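You operate a simulated robot arm through the tools that you are given. There is no shell and no other tool. Be economical: measure what you need, move in short steps, check, and stop when the job is done.

Carry out the task below with a simulated two-armed robot. There is one attempt and no reset: what you move stays moved.

JOB
Take the blue pad and put it on the grey test print. Then put the red-handled jug in the sink basin. Then put the small black pump on the front table of the laminator. Then fetch the grey carton and set it on the teal tray. The order counts. Set down upright: red-handled jug, small black pump, grey carton.

The check looks at the end state, three seconds after you hand in, the way a careful person would. Anything else that was tipped, shoved, dropped, spilled or broken makes it a failure.

ROBOT AND FRAMES
Two 7-joint arms with two-finger grippers on one trunk, on a base that drives. Base frame: it is fixed to the floor where the robot stands at the start and does not move with it; the origin is under the middle of the robot, x ahead of it, y to its left, z up. Lengths are in mm, angles in degrees, forces in N, time in s.
The left shoulder is at the start at [81, 216, 1275], the right one opposite. With the tool pointing down near the work surface each hand reaches from about 100 to 380 mm from the robot's upright axis, wherever it stands, measured 20 degrees to its own side. Places, roughly: blue pad (7x5x4 cm) [500, -100, 800]; front table of the laminator (23x21 cm) [620, -760, 900]; grey carton [-1250, -1500, 250]; grey test print (13x9x1 cm) [500, -300, 800]; red-handled jug [500, -2250, 1000]; sink basin [600, -3400, 800]; small black pump [750, -2500, 1000]; teal tray (30x26x3 cm) [600, -4000, 800]. Payload 3.43 kg a hand.
Tool frame (each hand has its own): the origin (TCP) lies between the finger pads and is the grasp point; the fingertips stand 20 mm ahead of it; z points along the fingers, y is the line along which they close. Largest opening 124 mm; the body of the gripper starts 93 mm behind the TCP.
Orientation is that of the tool frame in the base frame, as a unit quaternion [w, x, y, z]. With the fingers straight down and closing along the base's y, the tool's x points along the base's -x, its y along +y and its z along -z.

CONTROLS
- The arms move only by the tool play_rows. It takes "left_steps", "right_steps" or both (then of equal length, played together; a hand with none holds still); each is a list of rows, each a list of 7 numbers: the shift along the tool's x, y, z in mm, then the turn, a rotation vector about the tool's x, y, z in degrees, then the gripper command, from -1 (shut) to 1 (fully open), values between in proportion. In form: [[x, y, z, rx, ry, rz, jaw], ...]. A call has 1 to 12 rows; each row shifts and turns the commanded pose from where the row before left it, along the tool's axes as they then stand. A row lasts 0.2 s, in which the tool goes at most 50 mm and 8.6 degrees; a call with a longer step from one row to the next is refused whole, and so is a gripper value outside its range. A pose out of reach is approached as far as the arm can. The call stops where the force on the tool passes 40 N (or 10 N more than at its start, if that is more) or the arm is blocked; 0.2 s more then pass. Each finger travels about 72 mm/s and halts on what it meets, pressing with about 44 N; the grip force reading is that of the motor and also rises with nothing between the fingers. The clock runs only during rows and for 0.2 s after the last one: add rows that do not move to give the fingers time. The reply holds the time, the measured pose of the TCP, the force on the tool along the base axes, the opening and the grip force, in the units named above and with some noise, with the torque about the TCP (base axes, N m) and any sound that the robot's microphone picked up.
- Cameras (640 x 400 px; columns grow to the right, rows downward): "scene" is now at [198.9, -42.1, 1435.7]; the picture's right is [-0.49, -0.87, 0.00], its down [-0.56, 0.31, -0.76] and it looks along [0.67, -0.37, -0.64] (base axes); focal length 272 px, centre (320, 200). "left" rides on the left gripper at [82, -14, -140] in its tool frame; the picture's right is [0.17, 0.99, 0.00], its down [-0.83, 0.14, -0.54] and it looks along [-0.53, 0.09, 0.84] (tool axes); focal length 243 px, centre (320, 200). "right" rides on the right gripper at [82, 14, -140] in its tool frame; the picture's right is [-0.17, 0.99, 0.00], its down [-0.83, -0.14, -0.54] and it looks along [-0.53, -0.09, 0.84] (tool axes); focal length 243 px, centre (320, 200). There is no depth. A picture from a camera that has moved, and an enlarged one, comes with that camera's place and axes in the base frame and with its lens.
- grab_frame(camera): a new picture of that camera. No time passes.
- slide_trunk(by): slides the trunk up (or, below 0, down) by that many mm; the arms and the scene camera ride with it, the base frame stays. It gives what a move gives, with no picture.
- base_move(legs): drives the robot by 1 to 6 legs, each [ahead, left, turn to the left] in mm, mm and degrees, along the robot's own axes; the way and the turn of a leg run together, so that a leg with both is an arc; at most 1500 mm and 180 degrees a leg. The arms and the cameras ride along, it lands a little off, and it stops where it bumps. It gives what a move gives.
- head_to(pan, tilt): turns the head with the scene camera to pan (to the left, within 80 degrees either way) and tilt (down, from -29 to 69), counted from straight ahead of the robot. It gives what a move gives.
- enlarge(camera, box): a new picture of the part [left, top, right, bottom] of that camera's present view, enlarged. No time passes.
- close_job(): hands the job in; it is judged then, once.

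Work in short steps. Places have to be worked out from the pictures, the camera data and where the tool is seen: move nearer, look again, correct. Check each grasp and each placing, and mend what went wrong. You have 165 turns and 118 pictures in all, those below and enlarged ones among them. Open the grippers and draw the arms clear of the work before you hand the job in, unless the task says otherwise; then end with one line.

The tools are called after "Request:" as a command line: name --argument value ..., lists and objects as JSON in quotes. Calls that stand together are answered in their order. play_rows: Moves the arms, as the interface text tells. Its arguments: {"type":"object","properties":{"left_steps":{"type":"array"},"right_steps":{"type":"array"}},"required":[]} The other tools are called the same way: slide_trunk (by) slides the trunk up or down; base_move (legs) drives the base; head_to (pan, tilt) turns the head that bears the scene camera; grab_frame (camera) takes a picture; enlarge (camera, box) takes an enlarged picture of a part of a camera's view; close_job () hands the job in.

At the start:

```text
time_s: 0.0
left_tool_pos: [354.1, -18.3, 1270.0]
left_ee_rot: [0.001, 0.0, 1.0, 0.0]
left_contact_force: [0.9, 0.3, 0.9]
left_wrist_torque: [0.02, 0.0, 0.04]
left_finger_gap: 124.4
left_gripper_force: 0.0
right_tool_pos: [407.7, -469.3, 1166.2]
right_ee_rot: [0.0, 0.0, 1.0, 0.0]
right_contact_force: [-0.8, -0.3, -0.2]
right_wrist_torque: [0.0, 0.01, 0.0]
right_finger_gap: 124.2
right_gripper_force: 0.1
trunk travel left (down, up): [-431.0, 159.0]
robot x, y, heading: [-1.4, 1.2, -0.2]
head pan, tilt: [-29.0, 40.1]
```

scene: 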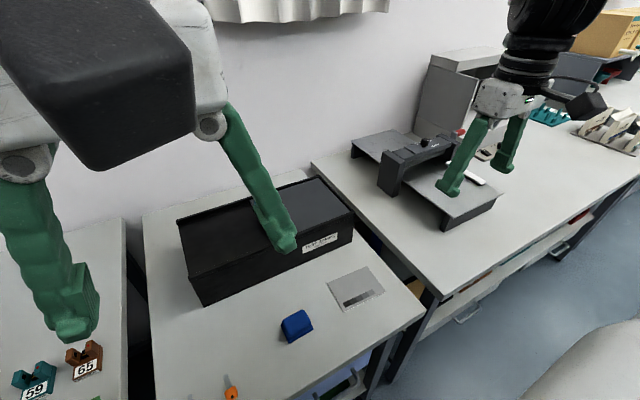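
right: 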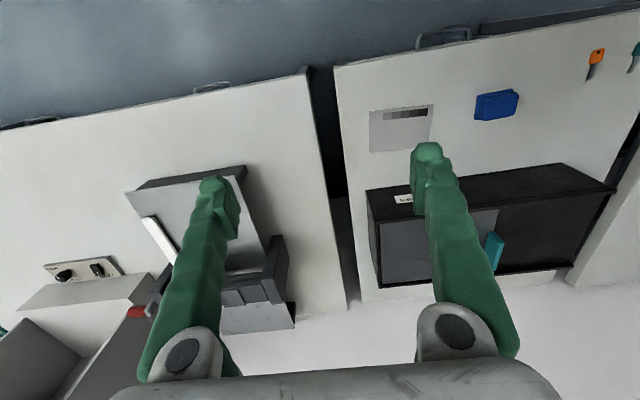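
left: 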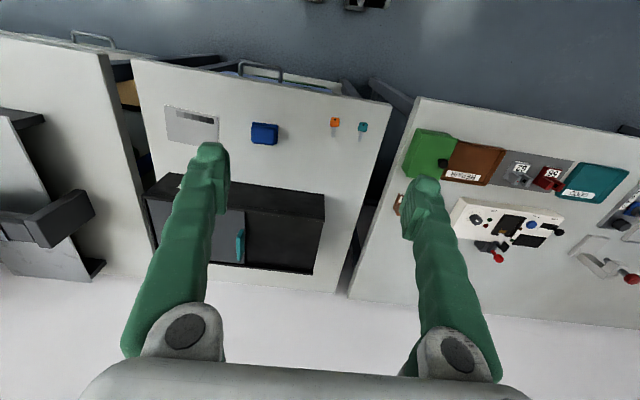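

I judge the pad to be near [490,-140] and the print near [508,-322]. First I look at the table's front edge and the floor in front of the robot.

Request:
head_to --pan -15 --tilt 65

Request:
grab_frame --camera "scene"

```text
time_s: 0.9
left_tool_pos: [353.4, -18.1, 1269.5]
left_ee_rot: [0.0, 0.0, 1.0, -0.001]
left_contact_force: [-1.0, -0.8, -0.2]
left_wrist_torque: [0.01, -0.03, -0.03]
left_finger_gap: 124.0
left_gripper_force: 0.1
right_tool_pos: [409.1, -468.7, 1166.7]
right_ee_rot: [0.0, 0.0, 1.0, 0.0]
right_contact_force: [0.1, -0.1, -0.3]
right_wrist_torque: [-0.04, -0.02, 0.02]
right_finger_gap: 123.9
right_gripper_force: 0.1
trunk travel left (down, up): [-431.0, 159.0]
robot x, y, heading: [-0.1, 0.7, 0.1]
head pan, tilt: [-15.0, 65.0]
```

```text
114 pictures are left
camera scene: at [183.3, -16.7, 1403.6], right [-0.26, -0.97, 0.0], down [-0.88, 0.23, -0.42], along [0.41, -0.11, -0.91], focal length 272 px, centre (320, 200)
```

scene: 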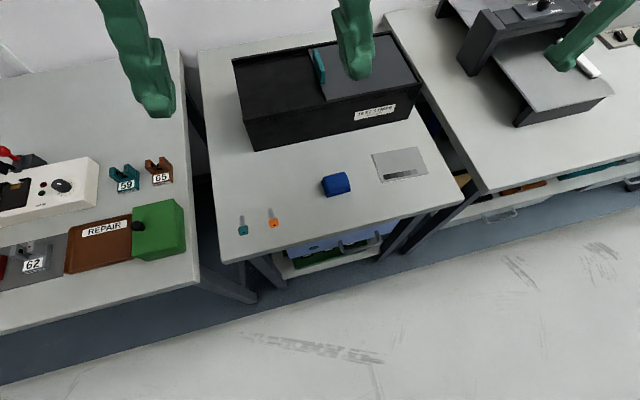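

The table edge lies at about x=366 and the pad at [487,-143]. I drive nearer, so that the pad and the print both come within the right hand's reach.

Request:
base_move --legs '[[140, -120, 0]]'

Request:
grab_frame --camera "right"

Request:
grab_frame --camera "scene"

```text
time_s: 3.1
left_tool_pos: [494.2, -136.6, 1271.0]
left_ee_rot: [0.0, 0.001, 1.0, 0.0]
left_contact_force: [0.6, 0.1, 0.2]
left_wrist_torque: [0.01, -0.01, 0.0]
left_finger_gap: 124.0
left_gripper_force: 0.1
right_tool_pos: [547.3, -587.7, 1166.7]
right_ee_rot: [0.0, 0.0, 1.0, -0.001]
right_contact_force: [0.6, 0.2, 1.0]
right_wrist_torque: [0.0, -0.01, 0.01]
right_finger_gap: 123.9
right_gripper_force: 0.1
trunk travel left (down, up): [-431.0, 159.0]
robot x, y, heading: [139.6, -121.1, -0.1]
head pan, tilt: [-15.0, 65.0]
```

```text
113 pictures are left
camera right: at [465.6, -574.4, 1307.8], right [0.17, 0.99, 0.0], down [0.83, -0.14, 0.54], along [0.53, -0.09, -0.84], focal length 243 px, centre (320, 200)
```

right: 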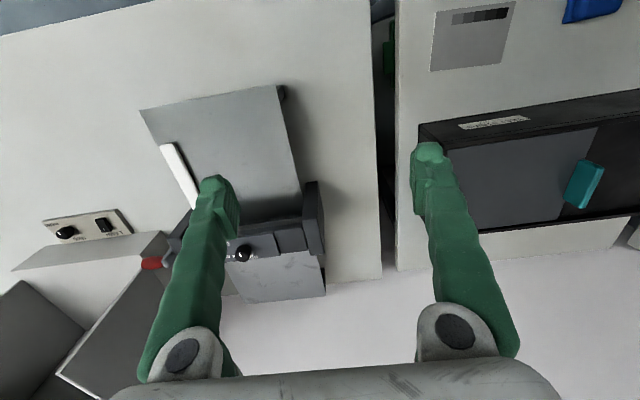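

```text
112 pictures are left
camera scene: at [322.9, -135.5, 1403.7], right [-0.26, -0.97, 0.0], down [-0.88, 0.23, -0.42], along [0.41, -0.11, -0.91], focal length 272 px, centre (320, 200)
```

scene: 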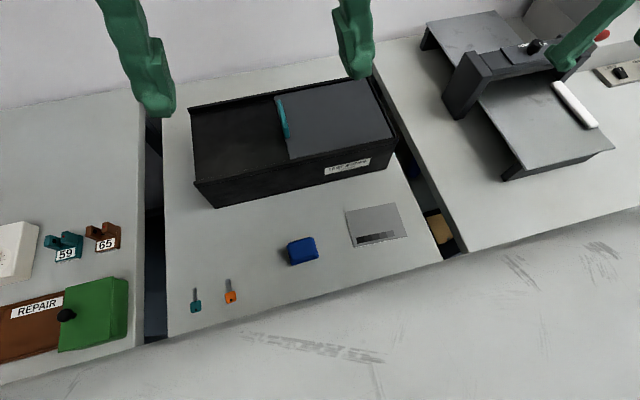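

The pad is at about [485,-140] and the print at [500,-320]. I move the left hand away to the left and bring the right hand above the pad at z≈1000.

Request:
play_rows --left_steps '[[0, 30, 0, 0, 0, 0, 1], [0, 30, 0, 0, 0, 0, 1], [0, 30, 0, 0, 0, 0, 1], [0, 30, 0, 0, 0, 0, 1], [0, 30, 0, 0, 0, 0, 1], [0, 30, 0, 0, 0, 0, 1], [0, 30, 0, 0, 0, 0, 1], [0, 30, 0, 0, 0, 0, 1], [0, 30, 0, 0, 0, 0, 1], [0, 30, 0, 0, 0, 0, 1], [0, 0, 0, 0, 0, 0, 1]]' --right_steps '[[5.6, 40.7, 15, 0, 0, 0, 1], [5.6, 40.7, 15, 0, 0, 0, 1], [5.6, 40.7, 15, 0, 0, 0, 1], [5.6, 40.7, 15, 0, 0, 0, 1], [5.6, 40.7, 15, 0, 0, 0, 1], [5.6, 40.7, 15, 0, 0, 0, 1], [5.6, 40.7, 15, 0, 0, 0, 1], [5.6, 40.7, 15, 0, 0, 0, 1], [5.6, 40.7, 15, 0, 0, 0, 1], [5.6, 40.7, 15, 0, 0, 0, 1], [5.6, 40.7, 15, 0, 0, 0, 1]]'

Request:
grab_frame --camera "right"

```text
time_s: 5.5
left_tool_pos: [482.2, 129.5, 1215.0]
left_ee_rot: [0.001, -0.001, 1.0, 0.0]
left_contact_force: [-0.1, 0.3, 0.0]
left_wrist_torque: [-0.01, 0.02, -0.02]
left_finger_gap: 124.0
left_gripper_force: 0.1
left hand out of reach, approached as far as the arm can: row 6, 7, 8, 9, 10
right_tool_pos: [527.6, -446.9, 1114.6]
right_ee_rot: [0.0, 0.0, 1.0, 0.001]
right_contact_force: [-0.4, 0.4, -0.6]
right_wrist_torque: [0.01, 0.0, -0.03]
right_finger_gap: 123.9
right_gripper_force: 0.1
right hand out of reach, approached as far as the arm can: row 4, 5, 6, 7, 8, 9, 10, 11
trunk travel left (down, up): [-431.0, 159.0]
robot x, y, heading: [141.1, -123.1, 0.1]
head pan, tilt: [-15.0, 65.0]
```

```text
111 pictures are left
camera right: at [445.7, -434.6, 1256.1], right [0.17, 0.99, 0.0], down [0.83, -0.14, 0.54], along [0.53, -0.09, -0.84], focal length 243 px, centre (320, 200)
```

right: 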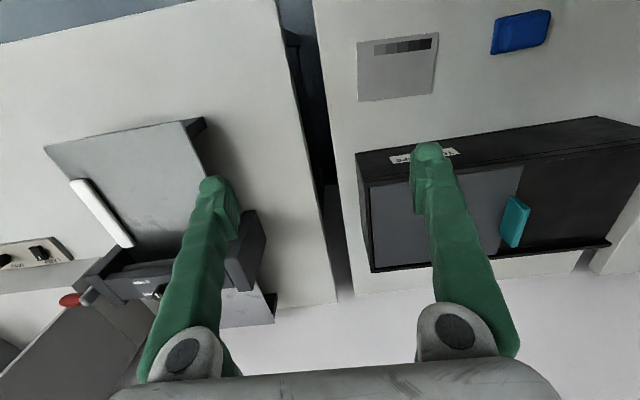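

The right hand was stopped by its reach, since at this trunk height the arm's range shrinks low down. I raise and draw the hand back a bit, then lower the trunk.

Request:
play_rows --right_steps '[[20, 0, -30, 0, 0, 0, 1], [20, 0, -30, 0, 0, 0, 1], [20, 0, -30, 0, 0, 0, 1], [0, 0, -30, 0, 0, 0, 1]]'

Request:
slide_trunk --by -200

```text
time_s: 6.5
left_tool_pos: [480.4, 129.9, 1215.2]
left_ee_rot: [0.001, -0.001, 1.0, 0.0]
left_contact_force: [-0.8, -0.7, 0.0]
left_wrist_torque: [-0.03, -0.01, 0.01]
left_finger_gap: 124.0
left_gripper_force: 0.1
right_tool_pos: [469.7, -445.4, 1235.5]
right_ee_rot: [0.0, 0.001, 1.0, 0.0]
right_contact_force: [0.1, 1.1, 0.1]
right_wrist_torque: [-0.06, 0.01, 0.01]
right_finger_gap: 124.0
right_gripper_force: 0.1
right hand out of reach, approached as far as the arm can: row 1
trunk travel left (down, up): [-431.0, 159.0]
robot x, y, heading: [141.0, -123.3, 0.1]
head pan, tilt: [-15.0, 65.0]
```

```text
time_s: 8.7
left_tool_pos: [503.7, 128.5, 978.8]
left_ee_rot: [-0.084, 0.001, 0.996, -0.002]
left_contact_force: [-0.3, -0.8, 0.4]
left_wrist_torque: [-0.03, 0.0, -0.03]
left_finger_gap: 124.2
left_gripper_force: 0.1
right_tool_pos: [474.3, -448.2, 1028.7]
right_ee_rot: [-0.013, -0.001, 1.0, 0.001]
right_contact_force: [-0.1, -0.4, 1.3]
right_wrist_torque: [-0.01, -0.02, -0.01]
right_finger_gap: 124.0
right_gripper_force: 0.1
trunk travel left (down, up): [-231.0, 359.0]
robot x, y, heading: [141.5, -120.1, -0.3]
head pan, tilt: [-15.0, 65.0]
```

The trunk is down 200 mm. I pull the left hand up and out of the way, and bring the right hand over the pad.

Request:
play_rows --left_steps '[[0, 0, -30, 0, 0, 0, 1], [0, 0, -30, 0, 0, 0, 1], [0, 10, -30, 0, 0, 0, 1], [0, 20, -30, 0, 0, 0, 1], [0, 20, -30, 0, 0, 0, 1], [0, 20, -30, 0, 0, 0, 1], [0, 20, 0, 0, 0, 0, 1], [0, 20, 0, 0, 0, 0, 1]]' --right_steps '[[0, 39, 3, 0, 0, 0, 1], [0, 39, 3, 0, 0, 0, 1], [0, 39, 3, 0, 0, 0, 1], [0, 39, 3, 0, 0, 0, 1], [0, 39, 3, 0, 0, 0, 1], [0, 39, 3, 0, 0, 0, 1], [0, 39, 3, 0, 0, 0, 1], [0, 35, 5, 0, 0, 0, 1]]'

Request:
grab_frame --camera "right"

```text
time_s: 10.5
left_tool_pos: [490.5, 132.4, 980.4]
left_ee_rot: [-0.084, 0.0, 0.996, -0.002]
left_contact_force: [-0.6, -0.5, 0.2]
left_wrist_torque: [-0.01, -0.02, -0.01]
left_finger_gap: 124.3
left_gripper_force: 0.0
left hand out of reach, approached as far as the arm can: row 1, 2, 3, 4, 5, 6, 7, 8
right_tool_pos: [490.0, -440.0, 1039.7]
right_ee_rot: [-0.013, -0.002, 1.0, 0.0]
right_contact_force: [0.4, 0.2, 0.5]
right_wrist_torque: [0.0, -0.02, -0.03]
right_finger_gap: 124.0
right_gripper_force: 0.0
right hand out of reach, approached as far as the arm can: row 1, 2, 3, 4, 5, 6, 7, 8
trunk travel left (down, up): [-231.0, 359.0]
robot x, y, heading: [140.2, -118.5, -0.0]
head pan, tilt: [-15.0, 65.0]
```

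```text
110 pictures are left
camera right: at [410.5, -426.5, 1181.9], right [0.16, 0.99, 0.0], down [0.85, -0.14, 0.52], along [0.51, -0.09, -0.86], focal length 243 px, centre (320, 200)
```

right: 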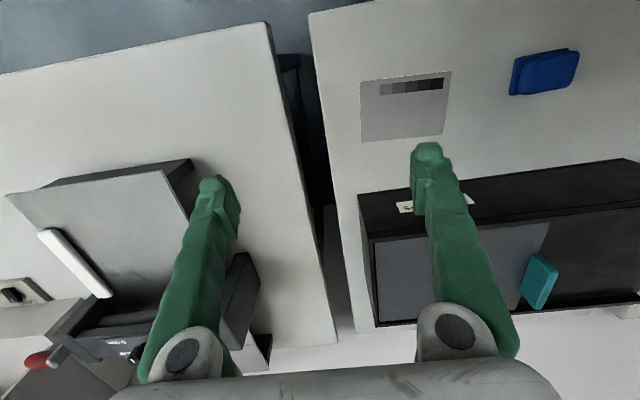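

Both hands are at a limit here, so I probe which way the right hand can go: toward the robot and down.

Request:
play_rows --right_steps '[[30, 0, 0, 0, 0, 0, 1], [30, 0, 0, 0, 0, 0, 1], [30, 0, 0, 0, 0, 0, 1], [30, 0, 0, 0, 0, 0, 1]]' --left_steps '[[30, 0, 0, 0, 0, 0, 1], [30, 0, 0, 0, 0, 0, 1], [30, 0, 0, 0, 0, 0, 1], [30, 0, 0, 0, 0, 0, 1]]'

```text
time_s: 11.5
left_tool_pos: [442.8, 117.1, 1020.1]
left_ee_rot: [-0.086, 0.0, 0.996, -0.002]
left_contact_force: [-0.3, -0.4, -0.4]
left_wrist_torque: [-0.01, -0.01, -0.01]
left_finger_gap: 124.0
left_gripper_force: 0.0
left hand out of reach, approached as far as the arm can: row 1, 2, 3, 4
right_tool_pos: [401.5, -441.5, 1086.2]
right_ee_rot: [-0.013, -0.002, 1.0, 0.002]
right_contact_force: [-0.9, 0.5, 0.5]
right_wrist_torque: [-0.02, -0.02, -0.04]
right_finger_gap: 123.9
right_gripper_force: 0.2
right hand out of reach, approached as far as the arm can: row 1, 2, 3, 4
trunk travel left (down, up): [-231.0, 359.0]
robot x, y, heading: [142.1, -119.9, -0.3]
head pan, tilt: [-15.0, 65.0]
```

Both arms appear to be at an inner limit, too near the shoulder, so lowering the trunk was the wrong way. I back off from the table, raise the trunk again, and then bring the hands out and down.

Request:
base_move --legs '[[-240, 0, 0]]'

Request:
slide_trunk --by 250

Request:
play_rows --right_steps '[[-30, -20, 20, 0, 0, 0, 1], [-30, -20, 20, 0, 0, 0, 1], [-30, -20, 20, 0, 0, 0, 1], [-30, -20, 20, 0, 0, 0, 1], [0, 0, 40, 0, 0, 0, 1], [0, 0, 40, 0, 0, 0, 1], [0, 0, 40, 0, 0, 0, 1]]'

```text
time_s: 13.6
left_tool_pos: [207.4, 118.2, 1019.4]
left_ee_rot: [-0.086, -0.001, 0.996, -0.002]
left_contact_force: [-0.2, -1.4, 0.2]
left_wrist_torque: [0.02, -0.02, 0.03]
left_finger_gap: 124.1
left_gripper_force: 0.1
right_tool_pos: [166.6, -442.3, 1086.2]
right_ee_rot: [-0.014, -0.005, 1.0, 0.002]
right_contact_force: [-0.4, 0.0, 0.1]
right_wrist_torque: [0.02, 0.0, 0.0]
right_finger_gap: 124.4
right_gripper_force: 0.0
trunk travel left (down, up): [-231.0, 359.0]
robot x, y, heading: [-96.2, -116.4, 0.6]
head pan, tilt: [-15.0, 65.0]
```

```text
time_s: 16.1
left_tool_pos: [206.1, 117.3, 1268.4]
left_ee_rot: [-0.086, -0.004, 0.996, -0.001]
left_contact_force: [-0.4, -0.1, 0.3]
left_wrist_torque: [0.02, 0.0, 0.0]
left_finger_gap: 124.0
left_gripper_force: 0.0
right_tool_pos: [166.5, -440.4, 1336.3]
right_ee_rot: [-0.013, -0.005, 1.0, 0.001]
right_contact_force: [0.0, -1.3, 0.1]
right_wrist_torque: [-0.03, 0.0, -0.03]
right_finger_gap: 124.1
right_gripper_force: 0.0
trunk travel left (down, up): [-481.0, 109.0]
robot x, y, heading: [-97.0, -119.2, 0.5]
head pan, tilt: [-15.0, 65.0]
```

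```text
time_s: 17.7
left_tool_pos: [207.5, 117.2, 1267.4]
left_ee_rot: [-0.086, -0.004, 0.996, -0.002]
left_contact_force: [0.2, -0.7, 0.0]
left_wrist_torque: [0.04, 0.0, 0.03]
left_finger_gap: 124.3
left_gripper_force: 0.1
right_tool_pos: [283.9, -521.8, 1128.4]
right_ee_rot: [-0.013, -0.005, 1.0, 0.001]
right_contact_force: [0.1, -0.3, 0.0]
right_wrist_torque: [0.04, 0.06, -0.02]
right_finger_gap: 124.3
right_gripper_force: 0.0
trunk travel left (down, up): [-481.0, 109.0]
robot x, y, heading: [-98.0, -120.6, 0.5]
head pan, tilt: [-15.0, 65.0]
```

The moves are followed again. I go on down with the right hand to z≈960 and then in toward the robot's front.

Request:
play_rows --right_steps '[[0, 0, 42, 0, 0, 0, 1], [0, 0, 42, 0, 0, 0, 1], [0, 0, 42, 0, 0, 0, 1], [0, 0, 42, 0, 0, 0, 1], [10, 40, 0, 0, 0, 0, 1], [10, 40, 0, 0, 0, 0, 1], [10, 40, 0, 0, 0, 0, 1], [10, 40, 0, 0, 0, 0, 1], [10, 40, 0, 0, 0, 0, 1], [10, 40, 0, 0, 0, 0, 1]]'

```text
time_s: 19.9
left_tool_pos: [205.9, 115.9, 1269.1]
left_ee_rot: [-0.085, -0.004, 0.996, -0.003]
left_contact_force: [0.0, 0.1, 0.1]
left_wrist_torque: [0.0, -0.01, 0.0]
left_finger_gap: 124.1
left_gripper_force: 0.0
right_tool_pos: [266.8, -431.8, 941.7]
right_ee_rot: [-0.013, -0.008, 1.0, 0.006]
right_contact_force: [0.1, 0.0, -0.8]
right_wrist_torque: [0.05, -0.03, -0.01]
right_finger_gap: 123.9
right_gripper_force: 0.1
right hand out of reach, approached as far as the arm can: row 7, 8, 9, 10
trunk travel left (down, up): [-481.0, 109.0]
robot x, y, heading: [-97.0, -119.6, 0.3]
head pan, tilt: [-15.0, 65.0]
```

The inner limit forbids coming in at this height. I raise the trunk 100 mm, lower the hand relative to the shoulder and then bring it in.

Request:
slide_trunk --by 105

Request:
play_rows --right_steps '[[0, 0, 40, 0, 0, 0, 1], [0, 0, 40, 0, 0, 0, 1], [0, 0, 30, 0, 0, 0, 1], [0, 40, 0, 0, 0, 0, 1], [0, 40, 0, 0, 0, 0, 1], [0, 40, 0, 0, 0, 0, 1], [0, 40, 0, 0, 0, 0, 1], [0, 40, 0, 0, 0, 0, 1]]'

```text
time_s: 21.3
left_tool_pos: [155.6, 116.0, 1447.7]
left_ee_rot: [0.054, -0.004, 0.999, -0.001]
left_contact_force: [-1.1, -0.1, 0.2]
left_wrist_torque: [0.01, -0.03, 0.05]
left_finger_gap: 124.0
left_gripper_force: 0.1
right_tool_pos: [266.9, -434.7, 1045.9]
right_ee_rot: [-0.014, -0.005, 1.0, 0.001]
right_contact_force: [-0.2, 0.1, 0.0]
right_wrist_torque: [0.01, 0.01, -0.02]
right_finger_gap: 124.1
right_gripper_force: 0.0
trunk travel left (down, up): [-586.0, 4.0]
robot x, y, heading: [-99.2, -114.6, 0.2]
head pan, tilt: [-15.0, 65.0]
```

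```text
time_s: 23.1
left_tool_pos: [154.9, 116.4, 1448.0]
left_ee_rot: [0.054, -0.004, 0.999, -0.002]
left_contact_force: [-0.4, -0.5, 0.5]
left_wrist_torque: [-0.04, 0.01, 0.02]
left_finger_gap: 124.1
left_gripper_force: 0.0
right_tool_pos: [268.6, -375.0, 1029.0]
right_ee_rot: [-0.015, -0.007, 1.0, 0.003]
right_contact_force: [0.1, 0.8, -0.2]
right_wrist_torque: [0.03, 0.02, -0.02]
right_finger_gap: 123.8
right_gripper_force: 0.0
right hand out of reach, approached as far as the arm can: row 3, 4, 5, 6, 7, 8
trunk travel left (down, up): [-586.0, 4.0]
robot x, y, heading: [-94.2, -120.4, 0.4]
head pan, tilt: [-15.0, 65.0]
```

The target was probably too far out and low for this posture. I try a target nearer to the robot's axis (about 270 ahead, 100 to the right).

Request:
play_rows --right_steps '[[25, 0, 0, 0, 0, 0, 1], [25, 0, 0, 0, 0, 0, 1], [25, 0, 0, 0, 0, 0, 1], [18, 20, 0, 0, 0, 0, 1], [0, 30, 10, 0, 0, 0, 1], [0, 30, 20, 0, 0, 0, 1], [0, 30, 20, 0, 0, 0, 1], [0, 30, 20, 0, 0, 0, 1], [0, 15, 10, 0, 0, 0, 1]]'

```text
time_s: 25.1
left_tool_pos: [156.4, 116.0, 1447.9]
left_ee_rot: [0.055, -0.004, 0.998, -0.002]
left_contact_force: [-0.1, 0.8, 0.3]
left_wrist_torque: [-0.02, 0.03, -0.03]
left_finger_gap: 123.9
left_gripper_force: 0.1
right_tool_pos: [231.5, -397.0, 996.7]
right_ee_rot: [-0.014, -0.006, 1.0, 0.003]
right_contact_force: [0.5, 1.0, 0.1]
right_wrist_torque: [-0.01, 0.0, 0.03]
right_finger_gap: 124.0
right_gripper_force: 0.2
right hand out of reach, approached as far as the arm can: row 1, 2, 3, 4, 5, 6, 7, 8, 9
trunk travel left (down, up): [-586.0, 4.0]
robot x, y, heading: [-97.4, -120.7, 0.5]
head pan, tilt: [-15.0, 65.0]
```

Readings fit a thin spherical shell around the shoulder (a ring of about 225–295 mm radius at 475 mm below it). I descend onto this ring and then swing along it toward the robot's front.

Request:
play_rows --right_steps '[[0, 0, 20, 0, 0, 0, 1], [5, 0, 25, 0, 0, 0, 1], [-3, 29, 3, 0, 0, 0, 1], [-2, 30, 0, 0, 0, 0, 1], [2, 30, 0, 0, 0, 0, 1], [5, 27, 0, 0, 0, 0, 1], [8, 27, 0, 0, 0, 0, 1], [10, 23, 0, 0, 0, 0, 1]]'

```text
time_s: 26.9
left_tool_pos: [154.8, 115.6, 1448.4]
left_ee_rot: [0.054, -0.004, 0.999, -0.004]
left_contact_force: [-0.8, 0.3, 0.5]
left_wrist_torque: [-0.01, 0.01, -0.02]
left_finger_gap: 124.3
left_gripper_force: 0.1
right_tool_pos: [233.9, -397.1, 997.6]
right_ee_rot: [-0.014, -0.006, 1.0, 0.003]
right_contact_force: [0.4, 0.2, -0.7]
right_wrist_torque: [0.02, 0.01, -0.01]
right_finger_gap: 123.9
right_gripper_force: 0.1
right hand out of reach, approached as far as the arm can: row 1, 2, 3, 4, 5, 6, 7, 8
trunk travel left (down, up): [-586.0, 4.0]
robot x, y, heading: [-99.9, -120.3, 0.4]
head pan, tilt: [-15.0, 65.0]
```

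The hand didn't move at all, so a wrist joint limit is likely. I test whether turning the hand about the vertical frees it.

Request:
play_rows --right_steps '[[0, 0, 0, 0, 0, -8, 1], [0, 0, 0, 0, 0, -8, 1], [0, 0, 0, 0, 0, -8, 1], [0, 0, 0, 0, 0, -8, 1], [0, 0, 20, 0, 0, 0, 1]]'

```text
time_s: 28.1
left_tool_pos: [154.8, 115.8, 1448.1]
left_ee_rot: [0.055, -0.003, 0.999, -0.001]
left_contact_force: [0.2, -0.2, -0.3]
left_wrist_torque: [0.01, 0.03, -0.01]
left_finger_gap: 123.7
left_gripper_force: 0.0
right_tool_pos: [233.1, -408.5, 985.7]
right_ee_rot: [-0.012, -0.28, 0.96, 0.006]
right_contact_force: [-0.5, -0.5, -0.2]
right_wrist_torque: [0.03, -0.04, -0.01]
right_finger_gap: 123.8
right_gripper_force: 0.1
right hand out of reach, approached as far as the arm can: row 5
trunk travel left (down, up): [-586.0, 4.0]
robot x, y, heading: [-97.8, -119.2, 0.4]
head pan, tilt: [-15.0, 65.0]
```

Turning works. Now I try moving inward with the hand turned (tool axes are turned 32°, so I compose base +y accordingly).

Request:
play_rows --right_steps '[[-5, 30, 0, 0, 0, 0, 1], [0, 0, -30, 0, 0, 0, 1], [0, 0, -30, 0, 0, 0, 1], [0, 0, -30, 0, 0, 0, 1]]'

```text
time_s: 29.1
left_tool_pos: [154.5, 116.5, 1448.7]
left_ee_rot: [0.054, -0.005, 0.999, -0.002]
left_contact_force: [-0.3, 0.1, 0.9]
left_wrist_torque: [-0.02, 0.03, 0.01]
left_finger_gap: 124.2
left_gripper_force: 0.1
right_tool_pos: [223.0, -394.1, 1089.7]
right_ee_rot: [-0.013, -0.28, 0.96, 0.004]
right_contact_force: [0.1, -0.1, -0.1]
right_wrist_torque: [0.0, -0.02, 0.01]
right_finger_gap: 124.0
right_gripper_force: 0.1
right hand out of reach, approached as far as the arm can: row 1
trunk travel left (down, up): [-586.0, 4.0]
robot x, y, heading: [-99.7, -120.9, 0.5]
head pan, tilt: [-15.0, 65.0]
```

Going up is free, while in and down are not. I try the other way: turn back, stretch the arm farther forward, then swing inward at larger radius, as the left hand stood at the start.

Request:
play_rows --right_steps '[[0, 0, -20, 0, 0, 8, 1], [0, 0, -20, 0, 0, 8, 1], [0, 0, -20, 0, 0, 8, 1], [0, 0, -20, 0, 0, 8, 1], [-45, 0, -15, 0, 0, 0, 1], [-45, 0, -15, 0, 0, 0, 1], [-40, 0, -15, 0, 0, 0, 1], [0, 45, 0, 0, 0, 0, 1], [0, 45, 0, 0, 0, 0, 1], [0, 45, 0, 0, 0, 0, 1], [0, 45, 0, 0, 0, 0, 1], [10, 45, 0, 0, 0, 0, 1]]'

```text
time_s: 31.7
left_tool_pos: [154.6, 118.2, 1447.9]
left_ee_rot: [0.055, -0.004, 0.998, -0.003]
left_contact_force: [0.1, 0.2, -0.2]
left_wrist_torque: [0.01, -0.03, -0.02]
left_finger_gap: 124.1
left_gripper_force: 0.1
right_tool_pos: [298.3, -316.4, 1203.4]
right_ee_rot: [-0.013, -0.062, 0.998, 0.008]
right_contact_force: [0.4, 0.4, 0.1]
right_wrist_torque: [-0.01, -0.01, -0.03]
right_finger_gap: 124.1
right_gripper_force: 0.0
right hand out of reach, approached as far as the arm can: row 3, 4, 8, 9, 10, 11, 12
trunk travel left (down, up): [-586.0, 4.0]
robot x, y, heading: [-97.6, -117.6, 0.3]
head pan, tilt: [-15.0, 65.0]
```

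Turning back was itself out of reach, so the wrist roll limit matters. I turn the hand counter-clockwise some 50° and move inward again.

Request:
play_rows --right_steps '[[0, 0, 0, 0, 0, -8, 1], [0, 0, 0, 0, 0, -8, 1], [0, 0, 0, 0, 0, -8, 1], [0, 0, 0, 0, 0, -8, 1], [0, 0, 0, 0, 0, -8, 1], [0, 0, 0, 0, 0, -8, 1], [25, 25, 0, 0, 0, 0, 1], [25, 25, 0, 0, 0, 0, 1], [25, 25, 0, 0, 0, 0, 1]]'

```text
time_s: 33.7
left_tool_pos: [153.9, 117.1, 1448.3]
left_ee_rot: [0.055, -0.004, 0.998, -0.002]
left_contact_force: [-1.1, -0.4, -0.4]
left_wrist_torque: [0.04, 0.02, 0.0]
left_finger_gap: 124.2
left_gripper_force: 0.0
right_tool_pos: [194.9, -337.7, 1206.3]
right_ee_rot: [-0.011, -0.463, 0.886, 0.011]
right_contact_force: [0.2, 0.2, 0.1]
right_wrist_torque: [-0.01, 0.0, 0.0]
right_finger_gap: 124.1
right_gripper_force: 0.2
trunk travel left (down, up): [-586.0, 4.0]
robot x, y, heading: [-96.7, -119.7, 0.2]
head pan, tilt: [-15.0, 65.0]
```

With the hand turned about 55° the arm is free. I now bring it in and down to about [203,-230,955].

Request:
play_rows --right_steps '[[-15, 10, 41, 0, 0, 0, 1], [-15, 10, 41, 0, 0, 0, 1], [-15, 10, 41, 0, 0, 0, 1], [-15, 10, 41, 0, 0, 0, 1], [-15, 10, 41, 0, 0, 0, 1], [-15, 10, 41, 0, 0, 0, 1]]'

```text
time_s: 35.1
left_tool_pos: [153.6, 115.9, 1448.3]
left_ee_rot: [0.054, -0.004, 0.999, -0.002]
left_contact_force: [-0.4, 0.5, 0.3]
left_wrist_torque: [-0.01, 0.01, 0.02]
left_finger_gap: 123.7
left_gripper_force: 0.2
right_tool_pos: [205.1, -368.9, 1033.1]
right_ee_rot: [-0.01, -0.462, 0.886, 0.012]
right_contact_force: [-1.3, -0.2, -0.2]
right_wrist_torque: [-0.01, -0.02, 0.02]
right_finger_gap: 123.9
right_gripper_force: 0.1
right hand out of reach, approached as far as the arm can: row 2, 3, 4, 5, 6
trunk travel left (down, up): [-586.0, 4.0]
robot x, y, heading: [-96.8, -117.4, 0.4]
head pan, tilt: [-15.0, 65.0]
```

Better but again limited. I turn the hand another 40° and repeat.

Request:
play_rows --right_steps '[[0, 0, 0, 0, 0, -8, 1], [0, 0, 0, 0, 0, -8, 1], [0, 0, 0, 0, 0, -8, 1], [0, 0, 0, 0, 0, -8, 1], [0, 0, 0, 0, 0, -4, 1], [-30, 0, 0, 0, 0, 0, 1], [-30, 0, 0, 0, 0, 0, 1], [-30, 0, 10, 0, 0, 0, 1], [-30, 0, 20, 0, 0, 0, 1]]'

```text
time_s: 37.1
left_tool_pos: [154.0, 115.7, 1449.1]
left_ee_rot: [0.055, -0.004, 0.998, -0.002]
left_contact_force: [-0.2, -0.4, -0.6]
left_wrist_torque: [0.02, 0.02, -0.01]
left_finger_gap: 124.0
left_gripper_force: 0.0
right_tool_pos: [210.8, -354.3, 1057.1]
right_ee_rot: [0.006, 0.713, -0.701, -0.015]
right_contact_force: [0.4, 0.2, -0.3]
right_wrist_torque: [0.01, -0.05, 0.03]
right_finger_gap: 124.2
right_gripper_force: 0.0
right hand out of reach, approached as far as the arm can: row 6, 7, 8, 9
trunk travel left (down, up): [-586.0, 4.0]
robot x, y, heading: [-93.7, -120.1, 0.3]
head pan, tilt: [-15.0, 65.0]
```

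I look at the right arm itself to understand its posture.

Request:
head_to --pan -40 --tilt 45

Request:
grab_frame --camera "scene"

```text
time_s: 38.0
left_tool_pos: [153.8, 116.1, 1447.5]
left_ee_rot: [0.055, -0.004, 0.998, -0.002]
left_contact_force: [0.4, 0.1, 0.5]
left_wrist_torque: [0.01, -0.03, -0.05]
left_finger_gap: 123.9
left_gripper_force: 0.0
right_tool_pos: [209.9, -354.2, 1057.9]
right_ee_rot: [0.006, 0.714, -0.7, -0.015]
right_contact_force: [0.1, 0.3, -0.2]
right_wrist_torque: [0.01, 0.01, 0.01]
right_finger_gap: 123.9
right_gripper_force: 0.0
trunk travel left (down, up): [-586.0, 4.0]
robot x, y, heading: [-99.0, -119.6, 0.6]
head pan, tilt: [-40.0, 45.0]
```

```text
109 pictures are left
camera scene: at [-22.1, -172.9, 1603.9], right [-0.64, -0.77, 0.0], down [-0.54, 0.45, -0.71], along [0.54, -0.45, -0.71], focal length 272 px, centre (320, 200)
```

scene: 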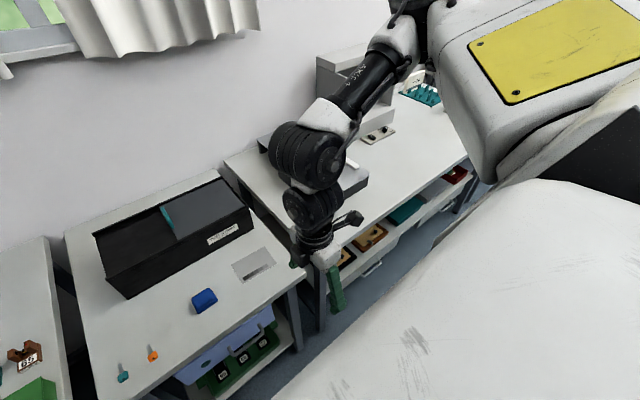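

The arm stands elbow-out, so it works well on its outer right side (about 380 ahead, 400 right). I'll use that zone with base moves: I bring the hand back out there and turn it to the original orientation.

Request:
play_rows --right_steps '[[33, -15, 0, 0, 0, 0, 1], [33, -15, 0, 0, 0, 0, 1], [33, -15, 0, 0, 0, 0, 1], [33, -15, 0, 0, 0, 0, 1], [33, -15, 0, 0, 0, 0, 1]]'

Request:
play_rows --right_steps '[[0, 0, 0, 0, 0, 8.5, 1], [0, 0, 0, 0, 0, 8.5, 1], [0, 0, 0, 0, 0, 8.5, 1], [0, 0, 0, 0, 0, 8.5, 1], [0, 0, 0, 0, 0, 8.5, 1], [0, 0, 0, 0, 0, 8.5, 1], [0, 0, 0, 0, 0, 8.5, 1], [0, 0, 0, 0, 0, 8.5, 1], [0, 0, 0, 0, 0, 8.5, 1], [0, 0, 0, 0, 0, 8.5, 1], [0, 0, 0, 0, 0, 6, 1]]'

```text
time_s: 39.2
left_tool_pos: [154.5, 114.8, 1449.0]
left_ee_rot: [0.055, -0.005, 0.998, -0.001]
left_contact_force: [0.1, -0.5, -0.2]
left_wrist_torque: [0.01, 0.05, 0.03]
left_finger_gap: 123.7
left_gripper_force: 0.0
right_tool_pos: [289.2, -517.4, 1051.9]
right_ee_rot: [0.007, 0.714, -0.7, -0.015]
right_contact_force: [0.0, 0.6, -0.4]
right_wrist_torque: [-0.02, -0.02, 0.01]
right_finger_gap: 123.9
right_gripper_force: 0.1
trunk travel left (down, up): [-586.0, 4.0]
robot x, y, heading: [-94.6, -119.9, 0.3]
head pan, tilt: [-40.0, 45.0]
```

```text
time_s: 41.6
left_tool_pos: [154.3, 116.3, 1447.8]
left_ee_rot: [0.056, -0.005, 0.998, -0.002]
left_contact_force: [-0.8, 1.0, -0.5]
left_wrist_torque: [0.01, -0.01, 0.0]
left_finger_gap: 123.8
left_gripper_force: 0.0
right_tool_pos: [288.6, -516.2, 1053.8]
right_ee_rot: [-0.015, 0.0, 1.0, 0.004]
right_contact_force: [1.2, -0.5, 0.2]
right_wrist_torque: [-0.01, -0.01, 0.05]
right_finger_gap: 124.0
right_gripper_force: 0.0
trunk travel left (down, up): [-586.0, 4.0]
robot x, y, heading: [-97.8, -120.2, 0.4]
head pan, tilt: [-40.0, 45.0]
```

Good: it follows freely here. I level the hand and test how low it goes at this spot.

Request:
play_rows --right_steps '[[0, 0, 25, 0, -1.7, 0, 1], [0, 0, 30, 0, 0, 0, 1], [0, 0, 30, 0, 0, 0, 1], [0, 0, 30, 0, 0, 0, 1]]'

```text
time_s: 42.6
left_tool_pos: [155.3, 115.3, 1448.9]
left_ee_rot: [0.054, -0.004, 0.999, -0.003]
left_contact_force: [0.7, -1.1, 0.1]
left_wrist_torque: [0.01, 0.0, 0.0]
left_finger_gap: 124.0
left_gripper_force: 0.0
right_tool_pos: [286.9, -516.1, 938.1]
right_ee_rot: [0.0, -0.001, 1.0, 0.004]
right_contact_force: [0.1, 0.0, -0.2]
right_wrist_torque: [-0.04, 0.04, 0.01]
right_finger_gap: 123.9
right_gripper_force: 0.1
trunk travel left (down, up): [-586.0, 4.0]
robot x, y, heading: [-97.8, -121.4, 0.2]
head pan, tilt: [-40.0, 45.0]
```

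The hand reaches 490 mm below the shoulder here. I now drive the base so that the hand comes over the pad at about [486,-141], and look through the hand's camera.

Request:
base_move --legs '[[0, 375, 0], [180, 0, 0]]'

Request:
grab_frame --camera "right"

```text
time_s: 49.5
left_tool_pos: [331.9, 488.4, 1446.4]
left_ee_rot: [0.053, -0.004, 0.999, -0.003]
left_contact_force: [0.2, 0.9, -0.2]
left_wrist_torque: [0.0, 0.06, -0.01]
left_finger_gap: 123.8
left_gripper_force: 0.0
right_tool_pos: [461.5, -143.3, 937.5]
right_ee_rot: [-0.001, -0.001, 1.0, 0.006]
right_contact_force: [-0.5, -0.1, 0.1]
right_wrist_torque: [0.0, 0.04, 0.02]
right_finger_gap: 123.9
right_gripper_force: 0.0
trunk travel left (down, up): [-586.0, 4.0]
robot x, y, heading: [74.6, 251.9, 0.3]
head pan, tilt: [-40.0, 45.0]
stopped in leg 2: the robot was blocked; the commanded pose is now the measured one
```

```text
108 pictures are left
camera right: at [380.2, -131.8, 1078.1], right [0.16, 0.99, 0.01], down [0.83, -0.14, 0.54], along [0.53, -0.08, -0.84], focal length 243 px, centre (320, 200)
```

right: 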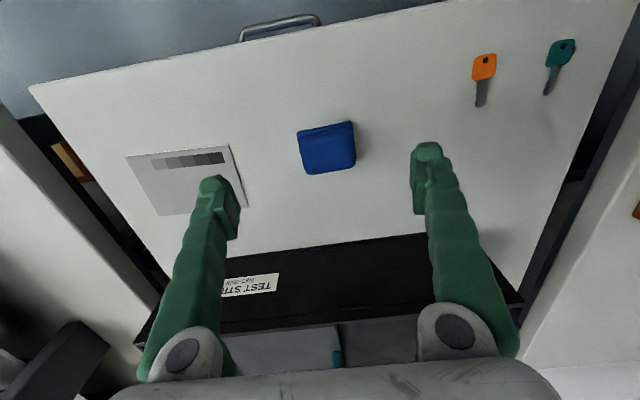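

The base stopped a bit short, but the pad at [481,-138] is near. I back the base off by a few mm, shift the hand over the pad and descend to z≈845.

Request:
base_move --legs '[[-10, 0, 0]]'

Request:
play_rows --right_steps '[[-15, 2.5, 0, 0, 0, 0, 1], [-15, 2.5, 0, 0, 0, 0, 1], [0, 0, 30, 0, 0, 0, 1], [0, 0, 30, 0, 0, 0, 1], [0, 0, 30, 0, 0, 0, 1]]'

Request:
grab_frame --camera "right"

```text
time_s: 50.3
left_tool_pos: [321.3, 487.8, 1446.3]
left_ee_rot: [0.054, -0.004, 0.999, -0.003]
left_contact_force: [0.6, 0.2, 0.2]
left_wrist_torque: [0.01, 0.06, 0.03]
left_finger_gap: 124.0
left_gripper_force: 0.0
right_tool_pos: [451.0, -143.5, 937.8]
right_ee_rot: [-0.001, -0.002, 1.0, 0.005]
right_contact_force: [-0.2, 0.8, -0.8]
right_wrist_torque: [-0.02, 0.04, 0.0]
right_finger_gap: 124.0
right_gripper_force: 0.0
trunk travel left (down, up): [-586.0, 4.0]
robot x, y, heading: [66.3, 250.1, 0.5]
head pan, tilt: [-40.0, 45.0]
```

```text
time_s: 51.5
left_tool_pos: [317.6, 487.7, 1448.4]
left_ee_rot: [0.055, -0.004, 0.999, -0.002]
left_contact_force: [0.4, 0.1, -0.5]
left_wrist_torque: [0.04, -0.03, 0.0]
left_finger_gap: 123.9
left_gripper_force: 0.0
right_tool_pos: [462.0, -159.7, 917.1]
right_ee_rot: [0.001, -0.001, 1.0, 0.005]
right_contact_force: [0.5, 0.4, 0.2]
right_wrist_torque: [0.0, 0.01, 0.0]
right_finger_gap: 124.2
right_gripper_force: 0.0
right hand out of reach, approached as far as the arm can: row 3, 4, 5
trunk travel left (down, up): [-586.0, 4.0]
robot x, y, heading: [62.3, 251.1, 0.3]
head pan, tilt: [-40.0, 45.0]
```

```text
107 pictures are left
camera right: at [380.4, -148.6, 1057.8], right [0.16, 0.99, 0.01], down [0.83, -0.14, 0.54], along [0.53, -0.08, -0.84], focal length 243 px, centre (320, 200)
```

right: 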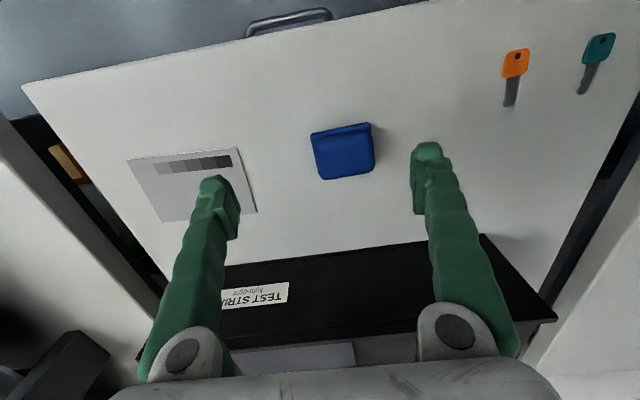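

Now the low limit is reached, so I use the trunk for height: I lower it 80 mm after bringing the hand up and over the pad.

Request:
play_rows --right_steps '[[0, 0, -25, 0, 0, 0, 1], [-10, 10, 0, 0, 0, 0, 1], [-10, 10, 0, 0, 0, 0, 1]]'

Request:
slide_trunk --by -80

Request:
grab_frame --camera "right"

```text
time_s: 52.3
left_tool_pos: [319.1, 489.2, 1447.9]
left_ee_rot: [0.054, -0.004, 0.999, -0.002]
left_contact_force: [0.7, 0.0, -0.2]
left_wrist_torque: [-0.05, 0.0, -0.01]
left_finger_gap: 123.9
left_gripper_force: 0.0
right_tool_pos: [484.6, -139.8, 942.7]
right_ee_rot: [0.0, -0.001, 1.0, 0.005]
right_contact_force: [-0.6, 0.5, -0.3]
right_wrist_torque: [-0.02, 0.01, -0.01]
right_finger_gap: 123.9
right_gripper_force: 0.1
trunk travel left (down, up): [-586.0, 4.0]
robot x, y, heading: [65.6, 252.6, 0.2]
head pan, tilt: [-40.0, 45.0]
```

```text
time_s: 53.4
left_tool_pos: [330.6, 488.9, 1350.9]
left_ee_rot: [0.021, -0.005, 1.0, -0.003]
left_contact_force: [-0.7, -0.3, 0.1]
left_wrist_torque: [0.01, -0.01, -0.01]
left_finger_gap: 124.0
left_gripper_force: 0.2
right_tool_pos: [484.5, -140.0, 863.7]
right_ee_rot: [0.001, 0.0, 1.0, 0.006]
right_contact_force: [-0.2, -0.2, 0.2]
right_wrist_torque: [-0.03, 0.01, -0.05]
right_finger_gap: 124.0
right_gripper_force: 0.0
trunk travel left (down, up): [-506.0, 84.0]
robot x, y, heading: [65.6, 251.9, 0.5]
head pan, tilt: [-40.0, 45.0]
```

```text
106 pictures are left
camera right: at [401.3, -127.9, 1003.9], right [0.16, 0.99, 0.01], down [0.83, -0.14, 0.54], along [0.53, -0.08, -0.84], focal length 243 px, centre (320, 200)
```

right: 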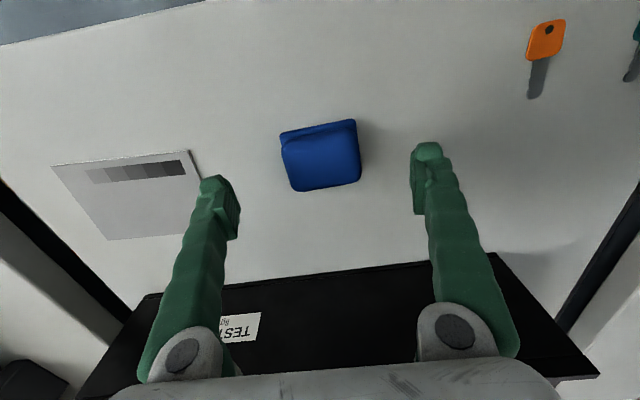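

The pad is centred between the fingers. I lower by the trunk 30 mm and then feel down in small arm steps.

Request:
slide_trunk --by -30

Request:
play_rows --right_steps '[[0, 0, 4, 0, 0, 0, 1], [0, 0, 4, 0, 0, 0, 1], [0, 0, 0, 0, 0, 0, 1]]'

Request:
grab_frame --camera "right"

```text
time_s: 54.2
left_tool_pos: [336.8, 488.0, 1306.4]
left_ee_rot: [-0.003, -0.004, 1.0, -0.004]
left_contact_force: [-1.2, 0.3, -0.1]
left_wrist_torque: [0.01, -0.02, -0.01]
left_finger_gap: 123.8
left_gripper_force: 0.1
right_tool_pos: [482.4, -139.5, 833.6]
right_ee_rot: [0.001, -0.001, 1.0, 0.005]
right_contact_force: [-0.1, 0.0, 0.1]
right_wrist_torque: [-0.01, 0.0, -0.03]
right_finger_gap: 124.0
right_gripper_force: 0.1
trunk travel left (down, up): [-476.0, 114.0]
robot x, y, heading: [68.2, 248.8, 0.5]
head pan, tilt: [-40.0, 45.0]
```

```text
time_s: 55.0
left_tool_pos: [338.1, 488.8, 1306.3]
left_ee_rot: [-0.004, -0.004, 1.0, -0.004]
left_contact_force: [0.9, 0.1, 0.0]
left_wrist_torque: [-0.03, -0.01, 0.0]
left_finger_gap: 124.0
left_gripper_force: 0.1
right_tool_pos: [482.4, -139.6, 824.4]
right_ee_rot: [0.001, -0.001, 1.0, 0.006]
right_contact_force: [0.7, 0.9, 0.6]
right_wrist_torque: [0.02, -0.03, 0.03]
right_finger_gap: 123.9
right_gripper_force: 0.1
trunk travel left (down, up): [-476.0, 114.0]
robot x, y, heading: [66.1, 252.4, 0.3]
head pan, tilt: [-40.0, 45.0]
```

```text
105 pictures are left
camera right: at [400.4, -128.0, 965.4], right [0.16, 0.99, 0.01], down [0.83, -0.14, 0.54], along [0.53, -0.08, -0.84], focal length 243 px, centre (320, 200)
```

right: 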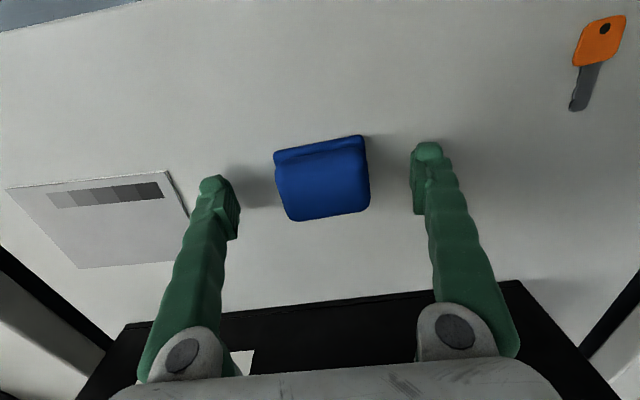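

By its apparent size the pad's top still lies just below the fingertips (z≈795). I go down another 30 mm with the trunk and check.

Request:
slide_trunk --by -30

Request:
grab_frame --camera "right"

```text
time_s: 55.4
left_tool_pos: [338.1, 487.6, 1293.6]
left_ee_rot: [-0.008, -0.004, 1.0, -0.006]
left_contact_force: [-0.7, 0.1, -0.1]
left_wrist_torque: [0.0, 0.01, 0.0]
left_finger_gap: 124.2
left_gripper_force: 0.0
right_tool_pos: [482.7, -139.2, 816.8]
right_ee_rot: [-0.002, -0.001, 1.0, 0.003]
right_contact_force: [-2.5, -1.3, 16.4]
right_wrist_torque: [-1.15, 0.01, -0.24]
right_finger_gap: 124.4
right_gripper_force: 0.0
trunk travel left (down, up): [-467.0, 124.0]
robot x, y, heading: [66.6, 254.2, 0.3]
head pan, tilt: [-40.0, 45.0]
stopped: the force on the tool passed its limit at 82 N (the readings are from after the stop); the commanded pose is now the measured one
```

```text
104 pictures are left
camera right: at [399.6, -127.0, 956.9], right [0.16, 0.99, 0.01], down [0.83, -0.14, 0.54], along [0.53, -0.08, -0.84], focal length 243 px, centre (320, 200)
```

right: 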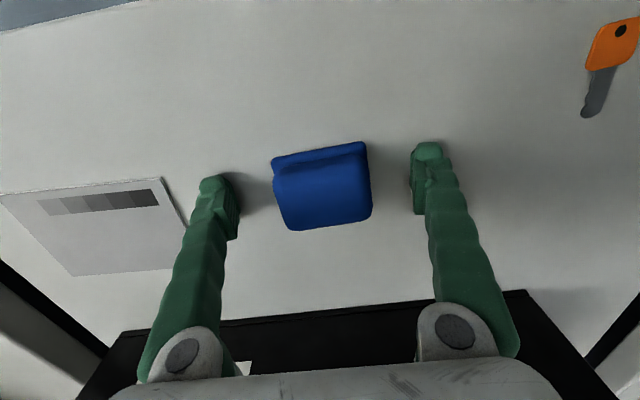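

The fingertips touched the table at z≈797. I lift 4 mm and close on the pad.

Request:
play_rows --right_steps '[[0, 0, -4, 0, 0, 0, 1], [0, 0, 0, 0, 0, 0, 0.2], [0, 0, 0, 0, 0, 0, -0.2], [0, 0, 0, 0, 0, 0, -1], [0, 0, 0, 0, 0, 0, -1], [0, 0, 0, 0, 0, 0, -1]]'

Request:
slide_trunk --by 60

Request:
grab_frame --camera "right"

```text
time_s: 56.8
left_tool_pos: [336.6, 486.1, 1294.8]
left_ee_rot: [-0.006, -0.005, 1.0, -0.004]
left_contact_force: [-0.1, -0.1, 0.4]
left_wrist_torque: [-0.01, -0.02, -0.01]
left_finger_gap: 123.9
left_gripper_force: 0.1
right_tool_pos: [481.2, -140.7, 820.2]
right_ee_rot: [-0.001, -0.001, 1.0, 0.003]
right_contact_force: [1.1, -15.5, 22.5]
right_wrist_torque: [-1.14, -0.04, 0.02]
right_finger_gap: 62.2
right_gripper_force: 43.5
trunk travel left (down, up): [-467.0, 124.0]
robot x, y, heading: [63.8, 250.9, 0.3]
head pan, tilt: [-40.0, 45.0]
```

```text
time_s: 57.8
left_tool_pos: [340.8, 486.4, 1353.7]
left_ee_rot: [-0.008, -0.004, 1.0, -0.004]
left_contact_force: [0.6, -0.3, -0.5]
left_wrist_torque: [0.02, 0.01, -0.02]
left_finger_gap: 124.4
left_gripper_force: 0.1
right_tool_pos: [481.4, -140.2, 878.8]
right_ee_rot: [-0.002, 0.0, 1.0, 0.005]
right_contact_force: [-0.3, -0.4, -0.6]
right_wrist_torque: [0.0, 0.0, 0.02]
right_finger_gap: 62.3
right_gripper_force: 44.2
trunk travel left (down, up): [-527.0, 64.0]
robot x, y, heading: [63.3, 249.0, 0.3]
head pan, tilt: [-40.0, 45.0]
```

```text
103 pictures are left
camera right: at [400.3, -127.8, 1019.5], right [0.16, 0.99, 0.01], down [0.83, -0.14, 0.53], along [0.53, -0.08, -0.85], focal length 243 px, centre (320, 200)
```

right: 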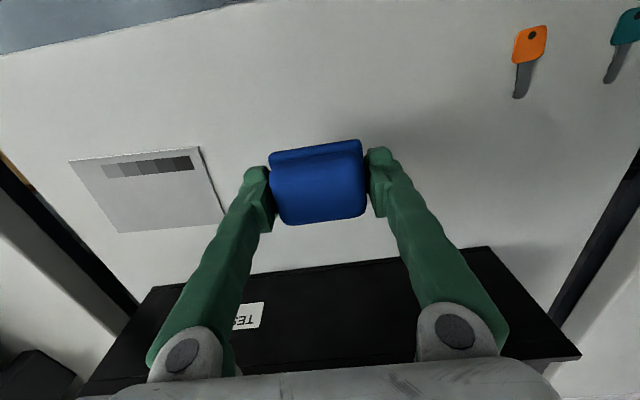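

The pad is held (62 mm). The print's centre works out at [501,-317], so I drive the base 177 mm to the right and reach 20 mm ahead.

Request:
base_move --legs '[[0, -177, 0]]'

Request:
play_rows --right_steps '[[-10, 0, 0, 0, 0, 0, -1], [-9, 0, 0, 0, 0, 0, -1], [0, 0, 0, 0, 0, 0, -1]]'

Request:
grab_frame --camera "right"

```text
time_s: 60.8
left_tool_pos: [340.3, 307.1, 1353.1]
left_ee_rot: [-0.006, -0.002, 1.0, -0.005]
left_contact_force: [0.5, -0.6, 0.6]
left_wrist_torque: [-0.01, 0.05, -0.01]
left_finger_gap: 123.9
left_gripper_force: 0.1
right_tool_pos: [480.1, -319.7, 879.8]
right_ee_rot: [-0.001, 0.001, 1.0, 0.004]
right_contact_force: [-0.4, 0.9, 0.7]
right_wrist_torque: [0.01, 0.03, -0.01]
right_finger_gap: 62.0
right_gripper_force: 44.1
trunk travel left (down, up): [-527.0, 64.0]
robot x, y, heading: [67.0, 74.1, 0.2]
head pan, tilt: [-40.0, 45.0]
```

```text
time_s: 61.6
left_tool_pos: [339.1, 306.6, 1353.7]
left_ee_rot: [-0.007, -0.003, 1.0, -0.004]
left_contact_force: [-0.1, -0.2, 0.0]
left_wrist_torque: [0.0, 0.02, -0.03]
left_finger_gap: 124.0
left_gripper_force: 0.1
right_tool_pos: [500.8, -321.3, 880.1]
right_ee_rot: [-0.001, 0.0, 1.0, 0.004]
right_contact_force: [0.2, 0.9, -0.3]
right_wrist_torque: [0.02, 0.02, -0.02]
right_finger_gap: 62.3
right_gripper_force: 43.9
trunk travel left (down, up): [-527.0, 64.0]
robot x, y, heading: [67.9, 73.5, -0.3]
head pan, tilt: [-40.0, 45.0]
```

```text
102 pictures are left
camera right: at [419.4, -308.1, 1021.1], right [0.17, 0.99, 0.01], down [0.83, -0.15, 0.54], along [0.53, -0.08, -0.84], focal length 243 px, centre (320, 200)
```

right: 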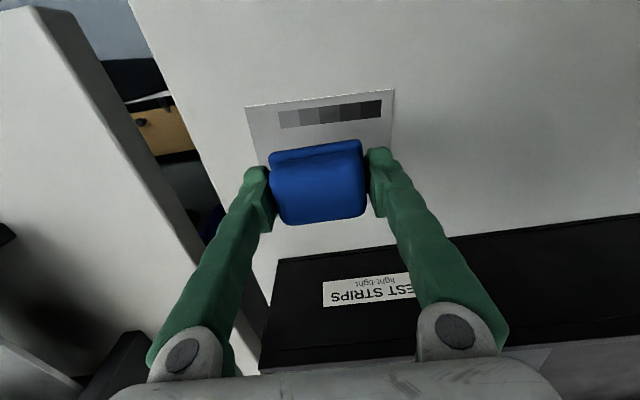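

I shift 6 mm to the left to centre on the print and lower most of the way with the trunk.

Request:
play_rows --right_steps '[[0, 7, 0, 0, 0, 0, -1], [0, 0, 0, 0, 0, 0, -1]]'

Request:
slide_trunk --by -46

Request:
play_rows --right_steps '[[0, 0, 3, 0, 0, 0, -1], [0, 0, 3, 0, 0, 0, -1], [0, 0, 0, 0, 0, 0, -1]]'

```text
time_s: 62.2
left_tool_pos: [339.9, 305.5, 1352.4]
left_ee_rot: [-0.007, -0.002, 1.0, -0.005]
left_contact_force: [-0.3, 0.5, 0.3]
left_wrist_torque: [0.0, -0.01, 0.02]
left_finger_gap: 124.2
left_gripper_force: 0.0
right_tool_pos: [501.3, -312.4, 879.8]
right_ee_rot: [-0.002, 0.001, 1.0, 0.004]
right_contact_force: [-0.9, 0.8, -0.2]
right_wrist_torque: [0.0, 0.0, -0.02]
right_finger_gap: 62.2
right_gripper_force: 43.6
trunk travel left (down, up): [-527.0, 64.0]
robot x, y, heading: [63.3, 72.1, 0.3]
head pan, tilt: [-40.0, 45.0]
```

```text
time_s: 63.1
left_tool_pos: [338.9, 306.1, 1308.5]
left_ee_rot: [-0.006, -0.003, 1.0, -0.004]
left_contact_force: [0.5, -0.8, 0.7]
left_wrist_torque: [-0.01, 0.0, 0.02]
left_finger_gap: 123.9
left_gripper_force: 0.1
right_tool_pos: [500.3, -312.3, 835.7]
right_ee_rot: [0.0, 0.001, 1.0, 0.005]
right_contact_force: [-0.2, 0.2, -0.2]
right_wrist_torque: [0.02, -0.01, 0.01]
right_finger_gap: 62.2
right_gripper_force: 43.9
trunk travel left (down, up): [-481.0, 110.0]
robot x, y, heading: [67.3, 77.0, 0.3]
head pan, tilt: [-40.0, 45.0]
```

```text
time_s: 63.9
left_tool_pos: [340.5, 306.9, 1307.7]
left_ee_rot: [-0.007, -0.003, 1.0, -0.004]
left_contact_force: [0.2, -0.4, -1.3]
left_wrist_torque: [0.02, 0.03, 0.0]
left_finger_gap: 124.0
left_gripper_force: 0.1
right_tool_pos: [500.0, -312.1, 826.8]
right_ee_rot: [-0.001, 0.001, 1.0, 0.005]
right_contact_force: [-0.2, -0.3, -0.1]
right_wrist_torque: [0.02, 0.03, -0.01]
right_finger_gap: 62.5
right_gripper_force: 43.8
trunk travel left (down, up): [-481.0, 110.0]
robot x, y, heading: [67.2, 70.6, 0.1]
head pan, tilt: [-40.0, 45.0]
```

No contact yet, so I go on in 2 mm steps.

Request:
play_rows --right_steps '[[0, 0, 2, 0, 0, 0, -1], [0, 0, 2, 0, 0, 0, -1], [0, 0, 1, 0, 0, 0, -1], [0, 0, 0, 0, 0, 0, -1]]'

```text
time_s: 64.9
left_tool_pos: [339.2, 307.2, 1308.3]
left_ee_rot: [-0.007, -0.002, 1.0, -0.005]
left_contact_force: [-0.1, -0.3, -0.9]
left_wrist_torque: [-0.01, 0.02, 0.01]
left_finger_gap: 123.9
left_gripper_force: 0.0
right_tool_pos: [498.2, -311.8, 822.8]
right_ee_rot: [-0.001, 0.001, 1.0, 0.004]
right_contact_force: [-1.0, -0.2, 9.0]
right_wrist_torque: [-0.34, 0.01, -0.05]
right_finger_gap: 62.1
right_gripper_force: 44.3
trunk travel left (down, up): [-481.0, 110.0]
robot x, y, heading: [64.0, 74.8, 0.2]
head pan, tilt: [-40.0, 45.0]
```

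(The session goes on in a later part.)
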